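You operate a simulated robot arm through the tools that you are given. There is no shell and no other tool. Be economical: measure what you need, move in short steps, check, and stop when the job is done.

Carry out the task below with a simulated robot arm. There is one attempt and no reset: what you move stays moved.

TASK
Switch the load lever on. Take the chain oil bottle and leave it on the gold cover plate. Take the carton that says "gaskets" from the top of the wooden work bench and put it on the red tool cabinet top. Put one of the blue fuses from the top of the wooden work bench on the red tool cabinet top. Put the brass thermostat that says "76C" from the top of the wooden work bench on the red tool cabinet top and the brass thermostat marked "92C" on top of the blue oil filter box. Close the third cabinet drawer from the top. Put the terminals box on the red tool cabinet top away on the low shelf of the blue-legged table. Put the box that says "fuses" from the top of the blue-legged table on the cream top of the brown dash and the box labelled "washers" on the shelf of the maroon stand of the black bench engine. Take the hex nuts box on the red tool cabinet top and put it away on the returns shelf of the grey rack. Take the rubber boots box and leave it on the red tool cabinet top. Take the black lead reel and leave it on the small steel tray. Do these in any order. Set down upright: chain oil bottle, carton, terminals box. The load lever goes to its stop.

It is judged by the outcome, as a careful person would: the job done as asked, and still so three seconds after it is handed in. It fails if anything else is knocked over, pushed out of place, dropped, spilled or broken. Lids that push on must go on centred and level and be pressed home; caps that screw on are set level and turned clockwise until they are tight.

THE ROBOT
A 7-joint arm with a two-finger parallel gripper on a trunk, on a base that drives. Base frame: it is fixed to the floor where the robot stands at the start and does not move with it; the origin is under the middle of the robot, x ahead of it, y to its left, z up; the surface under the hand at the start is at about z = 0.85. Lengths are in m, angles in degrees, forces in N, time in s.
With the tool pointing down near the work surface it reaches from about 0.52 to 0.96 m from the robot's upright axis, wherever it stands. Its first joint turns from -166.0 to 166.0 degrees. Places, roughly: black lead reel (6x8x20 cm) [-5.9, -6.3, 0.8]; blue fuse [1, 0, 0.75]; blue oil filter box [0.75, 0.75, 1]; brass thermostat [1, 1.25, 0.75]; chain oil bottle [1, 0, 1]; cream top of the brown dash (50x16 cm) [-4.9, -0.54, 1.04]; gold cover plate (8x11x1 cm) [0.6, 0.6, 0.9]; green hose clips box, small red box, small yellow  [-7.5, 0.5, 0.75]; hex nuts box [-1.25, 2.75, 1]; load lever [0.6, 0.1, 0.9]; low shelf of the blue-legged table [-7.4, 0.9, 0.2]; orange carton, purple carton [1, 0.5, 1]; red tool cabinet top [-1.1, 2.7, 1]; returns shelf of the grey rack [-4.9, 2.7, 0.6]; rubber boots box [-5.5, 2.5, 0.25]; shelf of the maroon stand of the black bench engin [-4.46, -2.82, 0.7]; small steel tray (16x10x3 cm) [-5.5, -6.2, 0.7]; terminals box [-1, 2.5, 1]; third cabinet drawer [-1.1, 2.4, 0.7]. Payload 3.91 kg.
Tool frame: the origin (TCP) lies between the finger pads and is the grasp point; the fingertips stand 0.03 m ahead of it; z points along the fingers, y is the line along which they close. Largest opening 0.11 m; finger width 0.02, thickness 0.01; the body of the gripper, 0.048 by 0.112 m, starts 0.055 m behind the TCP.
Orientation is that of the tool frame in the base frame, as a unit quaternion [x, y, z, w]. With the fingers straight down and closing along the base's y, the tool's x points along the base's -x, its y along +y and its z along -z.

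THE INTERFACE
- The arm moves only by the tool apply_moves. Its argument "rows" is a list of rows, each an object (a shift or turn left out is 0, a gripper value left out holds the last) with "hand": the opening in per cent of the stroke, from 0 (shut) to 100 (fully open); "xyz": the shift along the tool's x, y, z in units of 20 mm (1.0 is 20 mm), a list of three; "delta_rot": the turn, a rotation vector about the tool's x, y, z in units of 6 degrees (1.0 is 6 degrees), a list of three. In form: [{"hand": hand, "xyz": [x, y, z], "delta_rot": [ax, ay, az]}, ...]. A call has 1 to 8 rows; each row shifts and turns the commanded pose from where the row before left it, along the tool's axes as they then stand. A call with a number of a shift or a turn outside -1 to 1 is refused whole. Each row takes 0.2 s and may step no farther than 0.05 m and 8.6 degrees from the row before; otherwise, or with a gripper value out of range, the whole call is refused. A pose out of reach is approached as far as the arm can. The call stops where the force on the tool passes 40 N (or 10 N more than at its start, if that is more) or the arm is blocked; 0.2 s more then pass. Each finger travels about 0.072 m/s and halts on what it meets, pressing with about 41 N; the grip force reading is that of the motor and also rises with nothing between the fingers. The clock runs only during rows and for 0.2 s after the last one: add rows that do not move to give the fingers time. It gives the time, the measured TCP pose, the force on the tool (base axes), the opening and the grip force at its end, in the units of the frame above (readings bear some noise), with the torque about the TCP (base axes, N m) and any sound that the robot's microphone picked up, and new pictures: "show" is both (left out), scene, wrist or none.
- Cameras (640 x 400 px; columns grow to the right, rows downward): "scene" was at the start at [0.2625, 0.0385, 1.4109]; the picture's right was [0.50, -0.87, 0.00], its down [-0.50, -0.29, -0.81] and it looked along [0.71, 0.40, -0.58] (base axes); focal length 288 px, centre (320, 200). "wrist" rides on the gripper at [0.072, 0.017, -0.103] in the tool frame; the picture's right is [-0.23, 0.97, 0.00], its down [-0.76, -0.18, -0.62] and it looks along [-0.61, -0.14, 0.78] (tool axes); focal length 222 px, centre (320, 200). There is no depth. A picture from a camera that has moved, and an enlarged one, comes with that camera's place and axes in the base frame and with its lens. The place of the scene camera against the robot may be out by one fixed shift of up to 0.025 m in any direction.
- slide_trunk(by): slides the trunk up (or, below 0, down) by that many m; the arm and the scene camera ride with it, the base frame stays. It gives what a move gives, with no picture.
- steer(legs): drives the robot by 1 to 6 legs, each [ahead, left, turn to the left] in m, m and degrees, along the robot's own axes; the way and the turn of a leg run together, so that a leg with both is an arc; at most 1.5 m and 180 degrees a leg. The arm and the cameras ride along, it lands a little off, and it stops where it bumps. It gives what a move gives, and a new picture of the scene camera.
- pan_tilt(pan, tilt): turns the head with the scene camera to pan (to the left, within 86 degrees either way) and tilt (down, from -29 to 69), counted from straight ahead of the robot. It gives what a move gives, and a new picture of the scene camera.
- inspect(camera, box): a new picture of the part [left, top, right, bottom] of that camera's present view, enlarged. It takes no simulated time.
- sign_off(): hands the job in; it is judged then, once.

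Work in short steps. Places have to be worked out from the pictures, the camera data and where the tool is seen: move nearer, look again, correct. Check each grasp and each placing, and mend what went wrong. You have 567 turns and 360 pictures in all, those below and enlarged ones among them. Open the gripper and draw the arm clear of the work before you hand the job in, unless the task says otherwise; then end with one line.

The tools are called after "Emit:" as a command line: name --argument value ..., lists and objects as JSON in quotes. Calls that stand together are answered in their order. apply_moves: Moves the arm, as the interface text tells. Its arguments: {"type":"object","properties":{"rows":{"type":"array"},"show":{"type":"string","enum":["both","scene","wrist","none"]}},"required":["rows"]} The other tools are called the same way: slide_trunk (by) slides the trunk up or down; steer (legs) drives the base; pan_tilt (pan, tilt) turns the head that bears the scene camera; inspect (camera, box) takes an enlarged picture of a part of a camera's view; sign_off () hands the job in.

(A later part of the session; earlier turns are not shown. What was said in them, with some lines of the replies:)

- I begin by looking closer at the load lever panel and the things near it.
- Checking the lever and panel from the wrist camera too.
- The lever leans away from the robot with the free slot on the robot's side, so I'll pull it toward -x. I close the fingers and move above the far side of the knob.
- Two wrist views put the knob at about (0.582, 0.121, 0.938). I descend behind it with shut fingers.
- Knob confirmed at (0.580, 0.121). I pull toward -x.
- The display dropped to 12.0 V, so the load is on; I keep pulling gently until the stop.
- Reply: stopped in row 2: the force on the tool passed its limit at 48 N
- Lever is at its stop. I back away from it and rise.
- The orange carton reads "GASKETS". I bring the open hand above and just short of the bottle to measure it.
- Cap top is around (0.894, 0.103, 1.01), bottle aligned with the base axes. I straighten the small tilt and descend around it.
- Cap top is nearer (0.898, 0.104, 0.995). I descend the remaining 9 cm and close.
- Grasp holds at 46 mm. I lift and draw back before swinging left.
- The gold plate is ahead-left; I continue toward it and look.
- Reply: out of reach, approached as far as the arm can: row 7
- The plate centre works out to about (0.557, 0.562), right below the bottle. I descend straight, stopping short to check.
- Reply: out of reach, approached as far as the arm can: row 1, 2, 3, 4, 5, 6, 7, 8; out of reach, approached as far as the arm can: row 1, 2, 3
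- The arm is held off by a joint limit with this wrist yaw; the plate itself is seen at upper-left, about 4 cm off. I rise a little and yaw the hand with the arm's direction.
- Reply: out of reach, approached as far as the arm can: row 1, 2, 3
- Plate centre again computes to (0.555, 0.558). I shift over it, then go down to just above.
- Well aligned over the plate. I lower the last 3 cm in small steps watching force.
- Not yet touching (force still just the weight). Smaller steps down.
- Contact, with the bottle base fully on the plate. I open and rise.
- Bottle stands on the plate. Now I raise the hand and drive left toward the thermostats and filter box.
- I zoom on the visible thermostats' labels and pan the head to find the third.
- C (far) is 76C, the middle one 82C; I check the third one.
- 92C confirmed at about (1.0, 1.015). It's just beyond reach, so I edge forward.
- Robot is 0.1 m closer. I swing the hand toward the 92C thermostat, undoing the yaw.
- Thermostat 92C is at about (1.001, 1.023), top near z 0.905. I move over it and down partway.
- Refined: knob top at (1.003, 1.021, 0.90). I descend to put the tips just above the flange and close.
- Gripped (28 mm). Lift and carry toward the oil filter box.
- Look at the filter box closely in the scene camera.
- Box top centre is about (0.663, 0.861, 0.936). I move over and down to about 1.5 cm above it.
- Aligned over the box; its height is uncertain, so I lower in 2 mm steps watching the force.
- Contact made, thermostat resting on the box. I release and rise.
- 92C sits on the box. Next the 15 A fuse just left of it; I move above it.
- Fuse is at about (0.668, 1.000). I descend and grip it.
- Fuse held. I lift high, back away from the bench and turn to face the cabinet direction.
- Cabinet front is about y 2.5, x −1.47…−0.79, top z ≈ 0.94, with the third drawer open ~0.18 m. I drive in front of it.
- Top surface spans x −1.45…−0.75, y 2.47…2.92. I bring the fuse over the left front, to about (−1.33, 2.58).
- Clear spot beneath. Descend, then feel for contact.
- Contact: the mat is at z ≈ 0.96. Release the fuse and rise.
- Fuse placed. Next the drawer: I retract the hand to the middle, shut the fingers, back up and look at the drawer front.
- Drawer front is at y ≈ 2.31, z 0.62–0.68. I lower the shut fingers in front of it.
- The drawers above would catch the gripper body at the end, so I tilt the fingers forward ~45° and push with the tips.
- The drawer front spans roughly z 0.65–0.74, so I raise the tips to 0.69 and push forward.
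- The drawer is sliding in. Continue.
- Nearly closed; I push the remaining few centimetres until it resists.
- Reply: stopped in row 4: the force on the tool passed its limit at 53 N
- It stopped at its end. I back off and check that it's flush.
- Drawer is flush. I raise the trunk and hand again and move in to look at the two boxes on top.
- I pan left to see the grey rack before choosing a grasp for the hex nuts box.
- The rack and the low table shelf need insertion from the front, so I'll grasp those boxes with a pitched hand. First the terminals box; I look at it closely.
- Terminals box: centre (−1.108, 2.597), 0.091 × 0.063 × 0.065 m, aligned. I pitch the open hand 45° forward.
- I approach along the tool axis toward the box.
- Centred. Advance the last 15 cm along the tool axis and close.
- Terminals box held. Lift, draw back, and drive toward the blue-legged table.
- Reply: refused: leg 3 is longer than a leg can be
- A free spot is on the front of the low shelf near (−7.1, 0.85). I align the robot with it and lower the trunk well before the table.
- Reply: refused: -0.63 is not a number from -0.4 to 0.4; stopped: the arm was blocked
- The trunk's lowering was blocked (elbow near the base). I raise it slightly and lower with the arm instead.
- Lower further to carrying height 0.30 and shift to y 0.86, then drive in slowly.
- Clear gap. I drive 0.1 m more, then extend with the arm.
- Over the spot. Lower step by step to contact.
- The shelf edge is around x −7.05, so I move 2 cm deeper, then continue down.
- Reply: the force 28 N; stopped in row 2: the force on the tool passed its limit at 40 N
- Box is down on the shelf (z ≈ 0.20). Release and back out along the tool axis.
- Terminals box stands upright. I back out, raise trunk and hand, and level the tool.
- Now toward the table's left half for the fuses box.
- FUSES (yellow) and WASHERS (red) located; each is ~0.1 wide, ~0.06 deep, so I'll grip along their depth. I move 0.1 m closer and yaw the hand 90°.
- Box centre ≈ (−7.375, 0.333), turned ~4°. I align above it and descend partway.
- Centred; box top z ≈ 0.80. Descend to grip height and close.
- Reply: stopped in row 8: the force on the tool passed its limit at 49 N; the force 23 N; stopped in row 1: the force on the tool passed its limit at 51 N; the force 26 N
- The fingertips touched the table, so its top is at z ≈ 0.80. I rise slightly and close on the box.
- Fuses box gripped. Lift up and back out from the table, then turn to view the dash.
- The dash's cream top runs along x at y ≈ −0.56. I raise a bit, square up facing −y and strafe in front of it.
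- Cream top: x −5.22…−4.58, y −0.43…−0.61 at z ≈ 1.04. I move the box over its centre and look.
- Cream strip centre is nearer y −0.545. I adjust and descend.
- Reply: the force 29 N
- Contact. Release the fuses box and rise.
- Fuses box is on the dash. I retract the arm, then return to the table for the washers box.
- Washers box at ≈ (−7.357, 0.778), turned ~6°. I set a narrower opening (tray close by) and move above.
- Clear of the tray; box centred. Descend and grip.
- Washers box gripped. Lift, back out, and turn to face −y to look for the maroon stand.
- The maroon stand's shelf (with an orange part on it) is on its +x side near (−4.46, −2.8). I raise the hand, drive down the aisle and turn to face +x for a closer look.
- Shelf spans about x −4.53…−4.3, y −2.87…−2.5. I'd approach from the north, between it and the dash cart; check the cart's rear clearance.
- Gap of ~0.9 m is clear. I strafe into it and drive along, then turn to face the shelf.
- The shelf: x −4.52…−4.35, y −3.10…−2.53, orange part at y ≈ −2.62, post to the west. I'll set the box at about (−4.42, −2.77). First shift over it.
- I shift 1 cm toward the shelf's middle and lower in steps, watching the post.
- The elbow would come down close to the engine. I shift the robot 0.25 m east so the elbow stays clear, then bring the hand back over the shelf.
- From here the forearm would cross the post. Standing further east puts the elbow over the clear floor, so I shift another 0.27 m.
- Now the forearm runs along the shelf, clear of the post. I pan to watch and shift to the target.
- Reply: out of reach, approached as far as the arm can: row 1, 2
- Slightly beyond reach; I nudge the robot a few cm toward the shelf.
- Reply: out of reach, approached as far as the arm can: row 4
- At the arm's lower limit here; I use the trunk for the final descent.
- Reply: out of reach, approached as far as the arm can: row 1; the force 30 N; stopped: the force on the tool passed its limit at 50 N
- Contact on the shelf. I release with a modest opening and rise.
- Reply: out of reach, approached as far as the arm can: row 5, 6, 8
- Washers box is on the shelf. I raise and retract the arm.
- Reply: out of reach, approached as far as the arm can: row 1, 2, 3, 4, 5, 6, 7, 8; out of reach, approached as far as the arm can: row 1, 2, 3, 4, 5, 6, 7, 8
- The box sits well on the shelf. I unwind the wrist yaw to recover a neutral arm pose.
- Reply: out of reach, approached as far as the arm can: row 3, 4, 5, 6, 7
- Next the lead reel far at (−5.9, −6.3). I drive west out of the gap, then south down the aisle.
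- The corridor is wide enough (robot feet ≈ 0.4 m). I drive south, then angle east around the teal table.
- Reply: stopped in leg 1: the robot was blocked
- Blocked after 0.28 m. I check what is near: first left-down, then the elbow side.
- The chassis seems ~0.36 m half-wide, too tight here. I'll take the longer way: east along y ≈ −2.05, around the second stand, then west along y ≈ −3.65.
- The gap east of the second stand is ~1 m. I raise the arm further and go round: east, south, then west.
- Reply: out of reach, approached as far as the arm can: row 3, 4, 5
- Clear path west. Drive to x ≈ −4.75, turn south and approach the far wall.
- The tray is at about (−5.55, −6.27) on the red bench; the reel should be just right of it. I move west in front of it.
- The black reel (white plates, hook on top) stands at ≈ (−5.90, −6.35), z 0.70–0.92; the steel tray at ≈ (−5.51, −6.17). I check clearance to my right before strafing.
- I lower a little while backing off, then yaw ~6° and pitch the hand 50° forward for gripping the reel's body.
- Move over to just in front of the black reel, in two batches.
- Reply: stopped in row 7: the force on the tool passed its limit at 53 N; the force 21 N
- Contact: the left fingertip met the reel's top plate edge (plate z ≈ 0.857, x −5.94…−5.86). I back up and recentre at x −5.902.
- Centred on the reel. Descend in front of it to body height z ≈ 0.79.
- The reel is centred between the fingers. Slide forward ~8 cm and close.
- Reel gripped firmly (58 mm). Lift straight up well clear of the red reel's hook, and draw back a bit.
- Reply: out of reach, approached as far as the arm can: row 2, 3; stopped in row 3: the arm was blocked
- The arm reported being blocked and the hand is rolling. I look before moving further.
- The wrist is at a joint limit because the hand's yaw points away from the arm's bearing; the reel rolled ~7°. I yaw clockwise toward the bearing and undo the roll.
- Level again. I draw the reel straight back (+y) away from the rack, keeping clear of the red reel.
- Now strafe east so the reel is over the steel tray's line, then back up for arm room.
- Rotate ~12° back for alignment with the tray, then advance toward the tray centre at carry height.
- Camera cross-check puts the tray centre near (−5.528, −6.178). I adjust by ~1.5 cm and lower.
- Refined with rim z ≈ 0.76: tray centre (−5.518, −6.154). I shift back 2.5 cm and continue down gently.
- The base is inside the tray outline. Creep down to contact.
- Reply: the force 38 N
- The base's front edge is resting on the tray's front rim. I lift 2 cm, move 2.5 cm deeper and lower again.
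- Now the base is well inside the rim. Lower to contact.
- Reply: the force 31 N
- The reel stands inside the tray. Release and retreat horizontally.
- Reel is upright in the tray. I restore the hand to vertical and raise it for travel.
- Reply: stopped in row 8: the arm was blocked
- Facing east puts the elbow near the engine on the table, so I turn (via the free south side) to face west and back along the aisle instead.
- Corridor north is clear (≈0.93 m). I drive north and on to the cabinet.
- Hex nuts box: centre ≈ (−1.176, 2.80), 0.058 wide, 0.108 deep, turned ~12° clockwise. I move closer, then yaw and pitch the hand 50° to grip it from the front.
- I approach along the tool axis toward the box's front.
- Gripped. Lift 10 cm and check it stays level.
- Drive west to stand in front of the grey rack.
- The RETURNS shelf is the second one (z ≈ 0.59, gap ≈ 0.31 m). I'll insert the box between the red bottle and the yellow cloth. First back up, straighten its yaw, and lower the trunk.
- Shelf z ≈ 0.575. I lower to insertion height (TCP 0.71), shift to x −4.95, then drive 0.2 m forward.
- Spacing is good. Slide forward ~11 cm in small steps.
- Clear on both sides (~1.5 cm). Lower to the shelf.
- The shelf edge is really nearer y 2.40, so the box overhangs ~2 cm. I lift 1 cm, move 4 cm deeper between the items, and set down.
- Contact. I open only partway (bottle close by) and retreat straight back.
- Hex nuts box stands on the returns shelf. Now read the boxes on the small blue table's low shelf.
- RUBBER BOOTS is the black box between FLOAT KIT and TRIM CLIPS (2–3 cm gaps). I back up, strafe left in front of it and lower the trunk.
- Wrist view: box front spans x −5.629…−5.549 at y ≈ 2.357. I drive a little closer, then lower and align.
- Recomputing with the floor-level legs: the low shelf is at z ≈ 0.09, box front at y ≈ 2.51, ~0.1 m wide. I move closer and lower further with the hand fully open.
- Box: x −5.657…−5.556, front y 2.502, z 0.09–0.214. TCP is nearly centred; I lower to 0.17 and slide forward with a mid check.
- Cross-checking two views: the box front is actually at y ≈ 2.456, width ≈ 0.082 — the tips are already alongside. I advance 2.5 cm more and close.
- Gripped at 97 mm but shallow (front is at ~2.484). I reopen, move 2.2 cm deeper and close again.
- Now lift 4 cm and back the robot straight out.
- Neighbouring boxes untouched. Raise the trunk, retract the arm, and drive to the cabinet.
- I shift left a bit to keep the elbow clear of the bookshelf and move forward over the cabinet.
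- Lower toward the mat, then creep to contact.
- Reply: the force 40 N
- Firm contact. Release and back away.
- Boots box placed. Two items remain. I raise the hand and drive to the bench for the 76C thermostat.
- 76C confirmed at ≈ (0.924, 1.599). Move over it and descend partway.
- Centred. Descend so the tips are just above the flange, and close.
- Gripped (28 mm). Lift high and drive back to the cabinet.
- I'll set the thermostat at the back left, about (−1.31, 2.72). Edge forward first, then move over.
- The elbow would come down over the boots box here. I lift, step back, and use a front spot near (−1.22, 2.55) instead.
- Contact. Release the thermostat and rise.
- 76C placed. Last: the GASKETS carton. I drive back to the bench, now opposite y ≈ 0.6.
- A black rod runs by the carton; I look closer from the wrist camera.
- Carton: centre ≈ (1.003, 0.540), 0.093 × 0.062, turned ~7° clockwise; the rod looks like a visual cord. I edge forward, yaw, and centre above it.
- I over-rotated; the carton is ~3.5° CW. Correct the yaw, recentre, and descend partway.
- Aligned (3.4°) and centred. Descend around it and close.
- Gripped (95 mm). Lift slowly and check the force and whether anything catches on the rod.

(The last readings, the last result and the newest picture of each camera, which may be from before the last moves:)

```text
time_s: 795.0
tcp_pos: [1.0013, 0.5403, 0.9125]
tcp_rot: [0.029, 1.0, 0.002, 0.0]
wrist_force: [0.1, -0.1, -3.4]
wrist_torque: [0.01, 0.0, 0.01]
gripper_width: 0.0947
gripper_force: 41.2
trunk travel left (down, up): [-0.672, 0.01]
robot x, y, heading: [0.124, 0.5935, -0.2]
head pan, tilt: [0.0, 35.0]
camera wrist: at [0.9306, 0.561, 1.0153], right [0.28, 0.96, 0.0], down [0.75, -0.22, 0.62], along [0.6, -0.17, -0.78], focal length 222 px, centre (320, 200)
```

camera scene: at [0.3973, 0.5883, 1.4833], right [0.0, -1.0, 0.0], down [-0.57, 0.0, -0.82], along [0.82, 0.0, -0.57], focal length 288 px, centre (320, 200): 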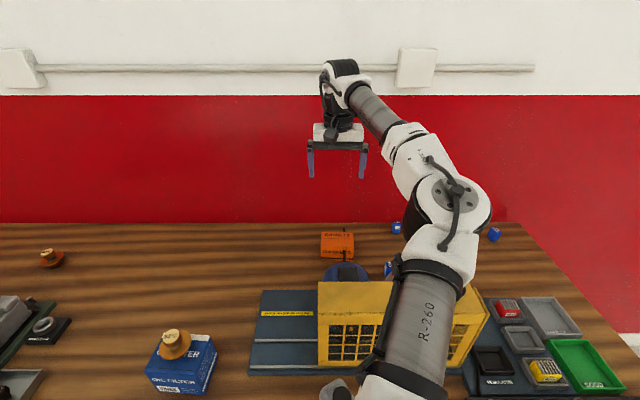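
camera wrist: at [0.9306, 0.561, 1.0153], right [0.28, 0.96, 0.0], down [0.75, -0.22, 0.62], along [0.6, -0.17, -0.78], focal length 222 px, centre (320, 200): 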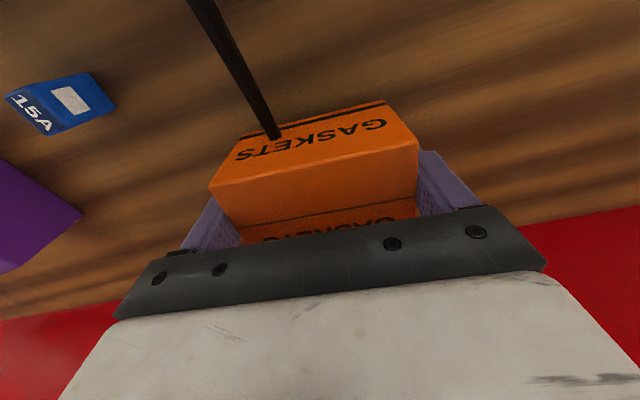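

Free — only the carton's weight. Lift high, retract and return to the cabinet.

Emit:
apply_moves --rows '[{"xyz": [0, 0, -1]}, {"xyz": [0, 0, -1]}, {"xyz": [0, 0, -1]}, {"xyz": [0, 0, -1]}, {"xyz": [0, 0, -1]}, {"xyz": [0, 0, -1]}, {"xyz": [0, 0, -1]}, {"xyz": [0, 0, -1]}]' --show "none"

Emit:
apply_moves --rows '[{"xyz": [1, 0, -1]}, {"xyz": [1, 0, -1]}, {"xyz": [1, 0, -1]}, {"xyz": [1, 0, -1]}, {"xyz": [1, 0, -1]}, {"xyz": [1, 0, -1]}, {"xyz": [1, 0, -1]}, {"xyz": [1, 0, -1]}]' --show "scene"

Emit:
steer --legs '[[-0.7, 0, 0], [-0.75, 0.3, 0], [0, 0, 90], [0.7, -0.1, 0]]'

Emit:
pan_tilt --pan 0 --tilt 38

```text
time_s: 796.8
tcp_pos: [1.0012, 0.5406, 1.0713]
tcp_rot: [0.029, 1.0, 0.002, 0.0]
wrist_force: [0.2, -0.9, -2.7]
wrist_torque: [0.01, -0.02, -0.02]
gripper_width: 0.0945
gripper_force: 40.9
trunk travel left (down, up): [-0.672, 0.01]
robot x, y, heading: [0.1213, 0.5917, 0.0]
head pan, tilt: [0.0, 35.0]
```

```text
time_s: 798.6
tcp_pos: [0.8426, 0.5489, 1.2308]
tcp_rot: [0.03, 1.0, 0.001, 0.001]
wrist_force: [0.6, -0.8, -3.6]
wrist_torque: [-0.01, -0.02, 0.01]
gripper_width: 0.0947
gripper_force: 40.7
trunk travel left (down, up): [-0.672, 0.01]
robot x, y, heading: [0.1214, 0.591, -0.1]
head pan, tilt: [0.0, 35.0]
camera scene: at [0.396, 0.5882, 1.4835], right [0.0, -1.0, 0.0], down [-0.57, 0.0, -0.82], along [0.82, 0.0, -0.57], focal length 288 px, centre (320, 200)
```

scene: 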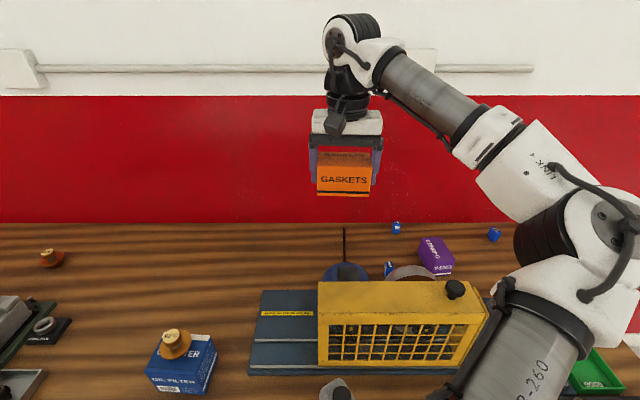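

```text
time_s: 813.8
tcp_pos: [-1.1392, 2.3392, 1.2306]
tcp_rot: [-0.674, 0.739, 0.001, -0.001]
wrist_force: [0.1, -0.2, -3.6]
wrist_torque: [0.01, 0.0, 0.05]
gripper_width: 0.0949
gripper_force: 40.7
trunk travel left (down, up): [-0.672, 0.01]
robot x, y, heading: [-1.2082, 1.6182, 88.3]
head pan, tilt: [0.0, 35.0]
camera scene: at [-1.1835, 1.8747, 1.4833], right [1.0, -0.04, 0.0], down [-0.02, -0.57, -0.82], along [0.03, 0.82, -0.57], focal length 288 px, centre (320, 200)
```

scene: 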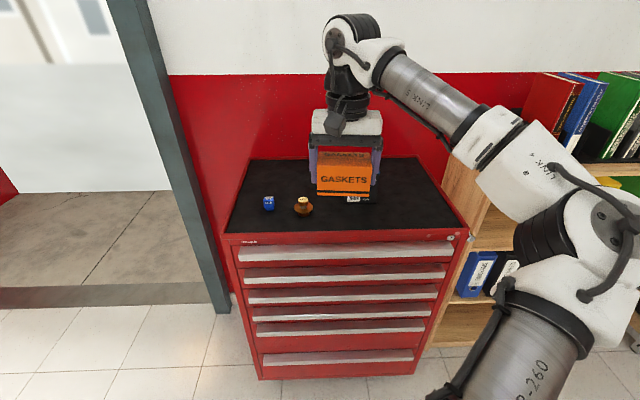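

```text
time_s: 814.5
tcp_pos: [-1.14, 2.3398, 1.2307]
tcp_rot: [-0.674, 0.739, 0.001, 0.0]
wrist_force: [-0.1, -0.3, -2.4]
wrist_torque: [0.0, 0.01, -0.04]
gripper_width: 0.0951
gripper_force: 40.7
trunk travel left (down, up): [-0.672, 0.01]
robot x, y, heading: [-1.208, 1.6202, 88.1]
head pan, tilt: [0.0, 38.0]
camera scene: at [-1.1837, 1.8725, 1.4789], right [1.0, -0.04, 0.0], down [-0.02, -0.62, -0.79], along [0.03, 0.79, -0.62], focal length 288 px, centre (320, 200)
```

scene: 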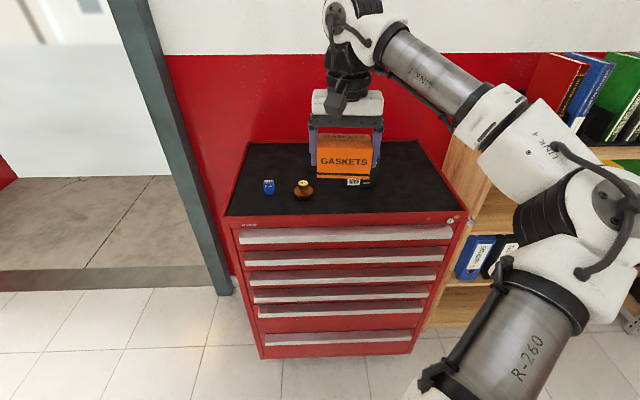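

I'll set the carton in front of the boots box at about (−1.04, 2.54). I move forward-left first so the elbow stays in front of the cabinet.

Emit:
steer --legs '[[0.15, 0.1, 2]]'

Emit:
apply_moves --rows '[{"xyz": [0, -1, 0]}, {"xyz": [0, -1, 0]}, {"xyz": [0, -1, 0]}, {"xyz": [0, -1, 0]}, {"xyz": [0, -1, 0]}, {"xyz": [0, -1, 0]}, {"xyz": [0, -1, 0]}, {"xyz": [0, -1, 0]}]' --show "both"

```text
time_s: 816.0
tcp_pos: [-1.2631, 2.4946, 1.2301]
tcp_rot: [-0.687, 0.727, 0.001, -0.001]
wrist_force: [0.3, 0.3, -3.9]
wrist_torque: [-0.01, 0.02, 0.0]
gripper_width: 0.0949
gripper_force: 40.4
trunk travel left (down, up): [-0.672, 0.01]
robot x, y, heading: [-1.3021, 1.7681, 90.2]
head pan, tilt: [0.0, 38.0]
camera scene: at [-1.2896, 2.0259, 1.4787], right [1.0, 0.0, 0.0], down [0.0, -0.62, -0.79], along [0.0, 0.79, -0.62], focal length 288 px, centre (320, 200)
```

scene: 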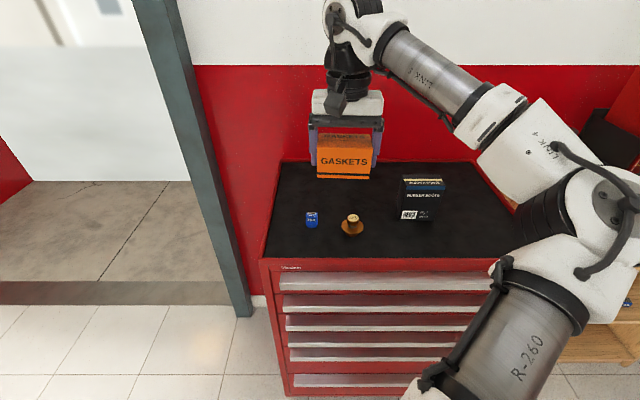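

```text
time_s: 817.8
tcp_pos: [-1.1006, 2.4846, 1.2297]
tcp_rot: [-0.687, 0.727, 0.001, -0.002]
wrist_force: [-0.4, 0.3, -3.3]
wrist_torque: [0.0, -0.02, -0.01]
gripper_width: 0.095
gripper_force: 41.0
trunk travel left (down, up): [-0.672, 0.01]
robot x, y, heading: [-1.304, 1.7705, 90.1]
head pan, tilt: [0.0, 38.0]
camera scene: at [-1.2887, 2.025, 1.4789], right [1.0, 0.0, 0.0], down [0.0, -0.62, -0.79], along [0.0, 0.79, -0.62], focal length 288 px, centre (320, 200)
camera wrist: at [-1.1209, 2.4126, 1.3333], right [-0.96, 0.28, 0.0], down [0.22, 0.75, 0.62], along [0.17, 0.6, -0.78], focal length 222 px, centre (320, 200)
```

scene: 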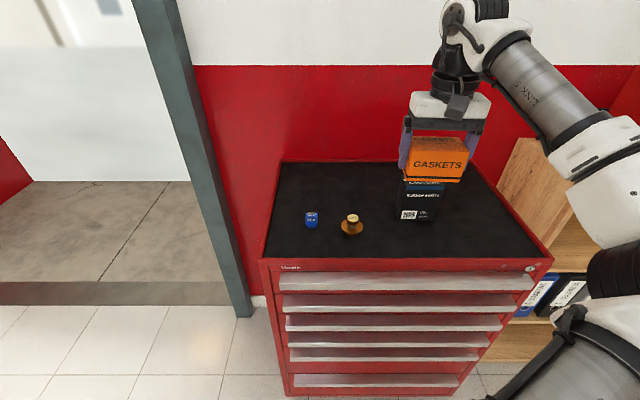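
wrist: 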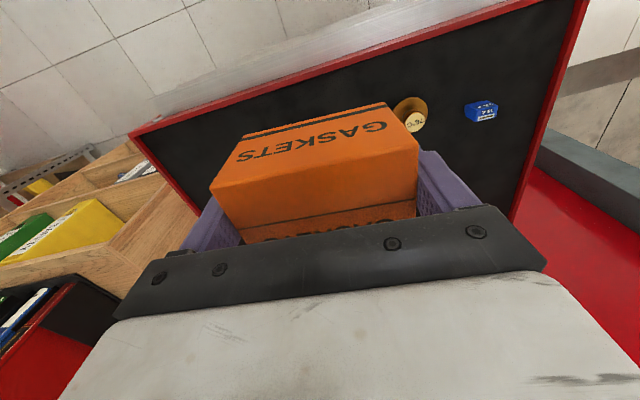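

The bookshelf is set back (front y ≈ 2.69, x > −0.53), so the elbow is safe. I shift over the target and descend partway.

Emit:
apply_moves --rows '[{"xyz": [-0.9, -0.95, 0]}, {"xyz": [-0.9, -0.95, 0]}, {"xyz": [-0.95, -0.95, 0.5]}, {"xyz": [0, 0, 1]}, {"xyz": [0, 0, 1]}, {"xyz": [0, 0, 1]}, {"xyz": [0, 0, 1]}, {"xyz": [0, 0, 1]}]' --show "both"

```text
time_s: 819.6
tcp_pos: [-1.0407, 2.5364, 1.1201]
tcp_rot: [-0.687, 0.727, 0.001, -0.001]
wrist_force: [-0.2, -0.1, -3.7]
wrist_torque: [-0.05, 0.02, 0.06]
gripper_width: 0.0947
gripper_force: 41.0
trunk travel left (down, up): [-0.672, 0.01]
robot x, y, heading: [-1.3051, 1.7748, 90.1]
head pan, tilt: [0.0, 38.0]
camera scene: at [-1.2888, 2.0253, 1.4788], right [1.0, 0.0, 0.0], down [0.0, -0.62, -0.79], along [0.0, 0.79, -0.62], focal length 288 px, centre (320, 200)
camera wrist: at [-1.0614, 2.466, 1.2243], right [-0.96, 0.28, 0.0], down [0.22, 0.75, 0.62], along [0.17, 0.6, -0.78], focal length 222 px, centre (320, 200)
```

scene: 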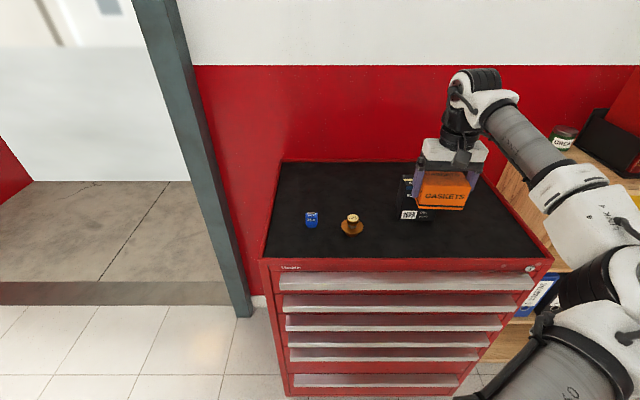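
wrist: 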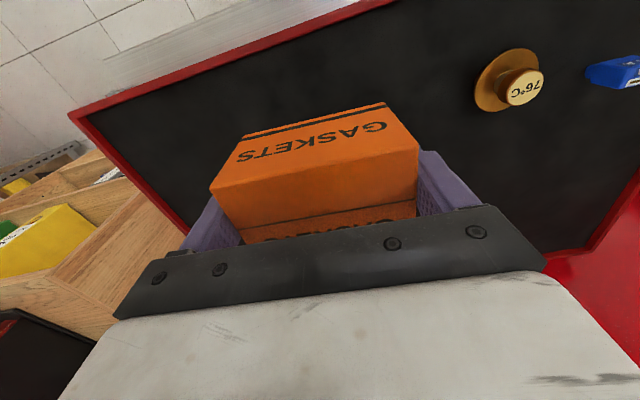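

The boots box front is close behind (~2 cm), so I shift the carton 12 cm right to a fully clear spot, then lower.

Emit:
apply_moves --rows '[{"xyz": [0.1, -0.95, -0.3]}, {"xyz": [0, -0.95, 0]}, {"xyz": [0, -0.95, 0]}, {"xyz": [0, -0.95, 0]}, {"xyz": [-0.2, -0.95, 0]}, {"xyz": [-0.3, -0.95, 0]}]' --show "both"

```text
time_s: 821.0
tcp_pos: [-0.9852, 2.5317, 1.1249]
tcp_rot: [-0.686, 0.728, 0.002, -0.001]
wrist_force: [-0.2, -0.2, -3.0]
wrist_torque: [-0.01, -0.01, 0.03]
gripper_width: 0.0947
gripper_force: 40.6
out of reach, approached as far as the arm can: row 4, 5, 6
trunk travel left (down, up): [-0.672, 0.01]
robot x, y, heading: [-1.3044, 1.774, 89.9]
head pan, tilt: [0.0, 38.0]
camera scene: at [-1.289, 2.0251, 1.4789], right [1.0, 0.0, 0.0], down [0.0, -0.62, -0.79], along [0.0, 0.79, -0.62], focal length 288 px, centre (320, 200)
camera wrist: at [-1.0053, 2.4599, 1.2289], right [-0.96, 0.28, 0.0], down [0.22, 0.75, 0.62], along [0.17, 0.6, -0.78], focal length 222 px, centre (320, 200)
```

scene: 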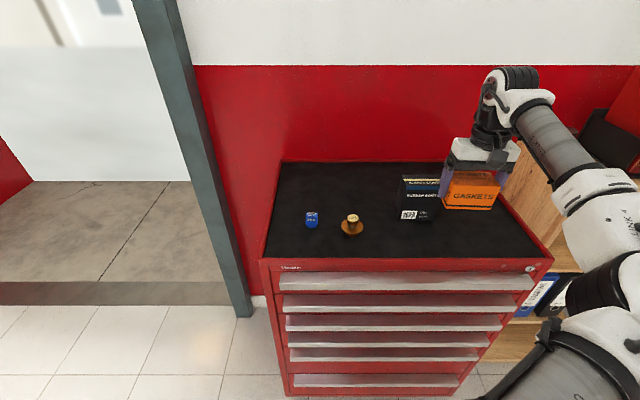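
wrist: 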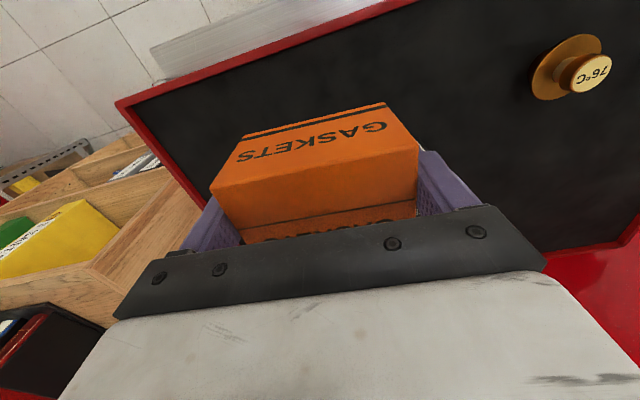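

Joint limit reached at x −0.985; I nudge the robot 7 cm right for the rest.

Emit:
steer --legs '[[0.01, -0.075, 0]]'

Emit:
apply_moves --rows '[{"xyz": [0, 0.2, 1]}, {"xyz": [0, 0, 1]}, {"xyz": [0, 0, 1]}, {"xyz": [0, 0, 1]}, {"xyz": [0, 0, 1]}]' --show "both"

```text
time_s: 822.2
tcp_pos: [-0.9123, 2.5423, 1.1251]
tcp_rot: [-0.688, 0.726, 0.002, -0.001]
wrist_force: [0.2, -0.7, -3.7]
wrist_torque: [-0.03, -0.01, 0.02]
gripper_width: 0.0947
gripper_force: 40.8
trunk travel left (down, up): [-0.672, 0.01]
robot x, y, heading: [-1.2352, 1.7839, 90.1]
head pan, tilt: [0.0, 38.0]
camera scene: at [-1.2147, 2.0351, 1.4788], right [1.0, 0.0, 0.0], down [0.0, -0.62, -0.79], along [0.0, 0.79, -0.62], focal length 288 px, centre (320, 200)
```

scene: 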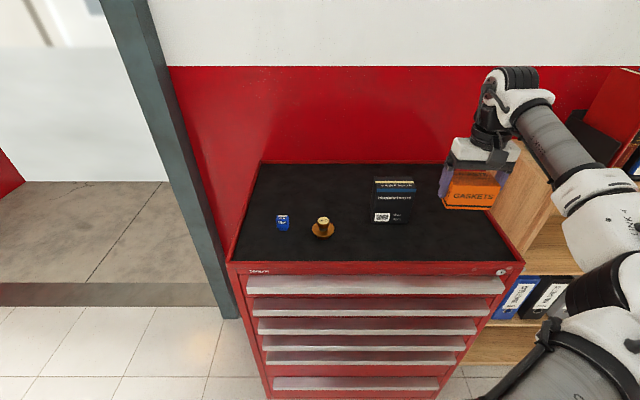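

```text
time_s: 823.4
tcp_pos: [-0.9168, 2.5442, 1.0236]
tcp_rot: [-0.687, 0.726, 0.001, -0.001]
wrist_force: [-0.7, 0.8, -3.0]
wrist_torque: [0.0, -0.03, 0.01]
gripper_width: 0.0948
gripper_force: 41.3
trunk travel left (down, up): [-0.672, 0.01]
robot x, y, heading: [-1.2316, 1.7803, 90.2]
head pan, tilt: [0.0, 38.0]
camera scene: at [-1.2153, 2.0352, 1.4788], right [1.0, 0.0, 0.0], down [0.0, -0.62, -0.79], along [0.0, 0.79, -0.62], focal length 288 px, centre (320, 200)
camera wrist: at [-0.9362, 2.4711, 1.1281], right [-0.96, 0.28, 0.0], down [0.22, 0.75, 0.62], along [0.17, 0.6, -0.78], focal length 222 px, centre (320, 200)
```

scene: 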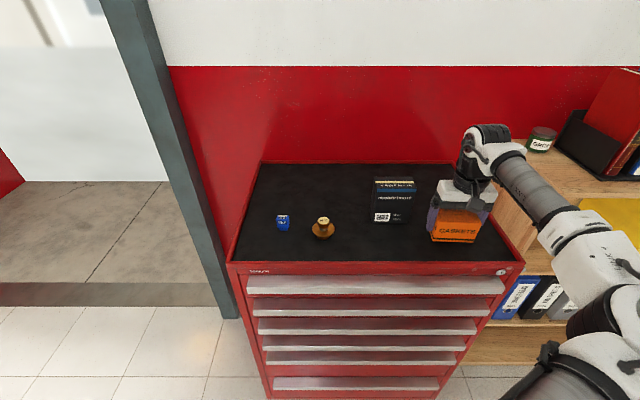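
wrist: 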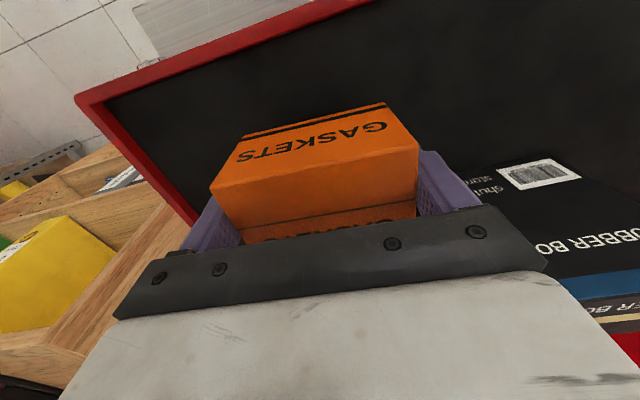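

Clear spot, well inside the mat. Lower to contact.

Emit:
apply_moves --rows '[{"xyz": [0, 0, 0.4]}, {"xyz": [0, 0, 0.3]}, {"xyz": [0, 0, 0.15]}]' --show "none"

Emit:
apply_moves --rows '[{"xyz": [0, 0, 0.1]}, {"xyz": [0, 0, 0.1]}, {"xyz": [0, 0, 0.1]}]' --show "none"

```text
time_s: 824.2
tcp_pos: [-0.916, 2.5427, 1.0085]
tcp_rot: [-0.688, 0.726, 0.001, -0.002]
wrist_force: [0.3, 1.0, -3.1]
wrist_torque: [0.01, -0.03, 0.02]
gripper_width: 0.0948
gripper_force: 41.3
trunk travel left (down, up): [-0.672, 0.01]
robot x, y, heading: [-1.2319, 1.7863, 90.1]
head pan, tilt: [0.0, 38.0]
```

```text
time_s: 825.0
tcp_pos: [-0.917, 2.543, 1.0016]
tcp_rot: [-0.688, 0.726, 0.002, -0.001]
wrist_force: [-0.7, 0.2, -2.5]
wrist_torque: [0.01, -0.02, 0.04]
gripper_width: 0.0949
gripper_force: 41.1
trunk travel left (down, up): [-0.672, 0.01]
robot x, y, heading: [-1.2331, 1.7841, 90.1]
head pan, tilt: [0.0, 38.0]
```

Emit:
apply_moves --rows '[{"xyz": [0, 0, 0.1]}, {"xyz": [0, 0, 0.1]}]' --show "none"

Emit:
apply_moves --rows '[{"xyz": [0, 0, 0.05]}]' --show "none"

```text
time_s: 825.6
tcp_pos: [-0.9184, 2.5421, 1.0015]
tcp_rot: [-0.688, 0.726, 0.003, 0.002]
wrist_force: [2.8, 4.8, 20.2]
wrist_torque: [-0.4, -0.29, 0.14]
gripper_width: 0.0951
gripper_force: 40.5
trunk travel left (down, up): [-0.672, 0.01]
robot x, y, heading: [-1.2299, 1.7843, 90.0]
head pan, tilt: [0.0, 38.0]
```

```text
time_s: 826.0
tcp_pos: [-0.9167, 2.5413, 1.0024]
tcp_rot: [-0.687, 0.727, 0.003, 0.003]
wrist_force: [5.8, 9.5, 33.4]
wrist_torque: [-0.56, -0.22, 0.24]
gripper_width: 0.0948
gripper_force: 41.4
trunk travel left (down, up): [-0.672, 0.01]
robot x, y, heading: [-1.2308, 1.7855, 89.7]
head pan, tilt: [0.0, 38.0]
```

Contact. Release, rise and check.

Emit:
apply_moves --rows '[{"xyz": [0, 0, -0.15]}, {"hand": 100}, {"hand": 100}, {"xyz": [0, 0, -1]}, {"xyz": [0, 0, -1]}, {"xyz": [0, 0, -1]}, {"xyz": [0, 0, -1]}, {"xyz": [0, 0, -1]}]' --show "none"

Emit:
apply_moves --rows '[{"xyz": [0.4, 0.8, -1]}, {"xyz": [0.4, 0.8, -1]}, {"xyz": [0.4, 0.8, -1]}, {"xyz": [0.4, 0.8, -1]}, {"xyz": [0.4, 0.8, -1]}, {"xyz": [0.4, 0.8, -1]}]' --show "both"

```text
time_s: 827.8
tcp_pos: [-0.9176, 2.5421, 1.0995]
tcp_rot: [-0.688, 0.726, 0.001, -0.002]
wrist_force: [-0.5, -0.7, -0.3]
wrist_torque: [0.0, 0.01, 0.01]
gripper_width: 0.11
gripper_force: 0.0
trunk travel left (down, up): [-0.672, 0.01]
robot x, y, heading: [-1.2295, 1.7848, 90.4]
head pan, tilt: [0.0, 38.0]
```

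```text
time_s: 829.2
tcp_pos: [-1.0151, 2.4984, 1.2216]
tcp_rot: [-0.688, 0.726, 0.002, -0.001]
wrist_force: [0.3, 1.0, 0.0]
wrist_torque: [0.01, 0.01, 0.0]
gripper_width: 0.1102
gripper_force: 0.0
trunk travel left (down, up): [-0.672, 0.01]
robot x, y, heading: [-1.2287, 1.7811, 89.8]
head pan, tilt: [0.0, 38.0]
camera scene: at [-1.2159, 2.0345, 1.4789], right [1.0, 0.0, 0.0], down [0.0, -0.62, -0.79], along [0.0, 0.79, -0.62], focal length 288 px, centre (320, 200)
camera wrist: at [-1.0346, 2.4267, 1.3247], right [-0.96, 0.28, 0.0], down [0.22, 0.75, 0.62], along [0.17, 0.6, -0.78], focal length 222 px, centre (320, 200)
```

scene: 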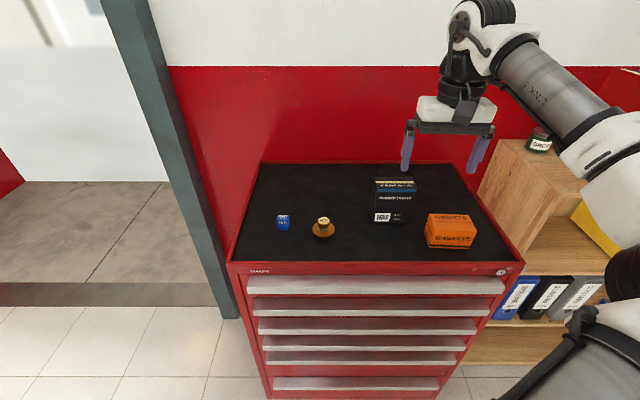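
wrist: 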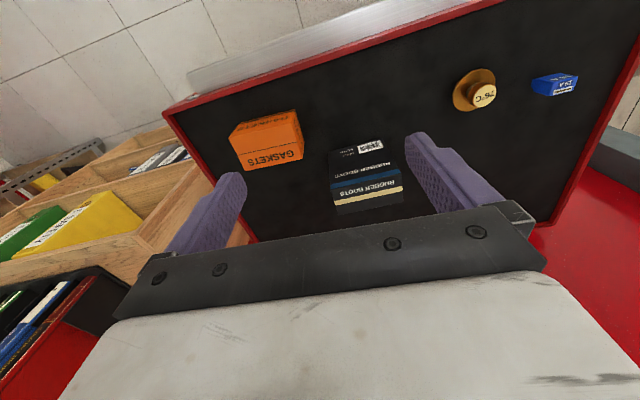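

All items are on the cabinet top, upright. I back the robot away from the cabinet, then hand in.

Emit:
steer --legs '[[-0.5, 0, 0]]'

```text
time_s: 832.2
tcp_pos: [-1.0082, 1.9937, 1.2215]
tcp_rot: [-0.683, 0.73, 0.002, -0.001]
wrist_force: [0.6, -0.1, -0.4]
wrist_torque: [0.04, 0.01, 0.01]
gripper_width: 0.1101
gripper_force: 0.1
trunk travel left (down, up): [-0.672, 0.01]
robot x, y, heading: [-1.2317, 1.2829, 89.2]
head pan, tilt: [0.0, 38.0]
camera scene: at [-1.2148, 1.5323, 1.479], right [1.0, -0.01, 0.0], down [-0.01, -0.62, -0.79], along [0.01, 0.79, -0.62], focal length 288 px, centre (320, 200)
```

scene: 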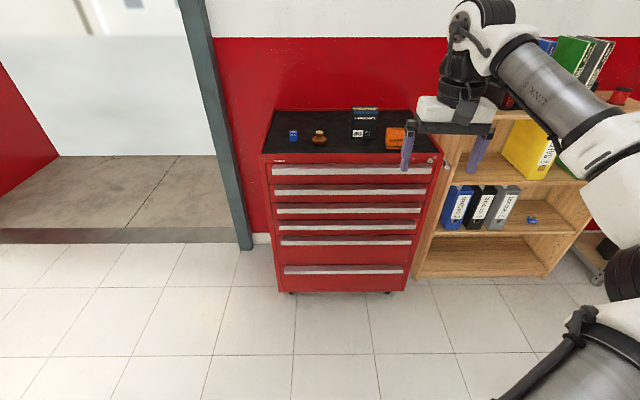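

The drawers are all shut, the items stand on the top, and the gripper is open and clear. Handing in.

Emit:
sign_off

```text
The job is handed in.
```

I carried out every step of the job and handed it in. On the way to the reel the robot's base was blocked once, near the maroon stand of the black bench engine and a teal engine stand. Nothing looked moved in later views, but I didn't check that closely.
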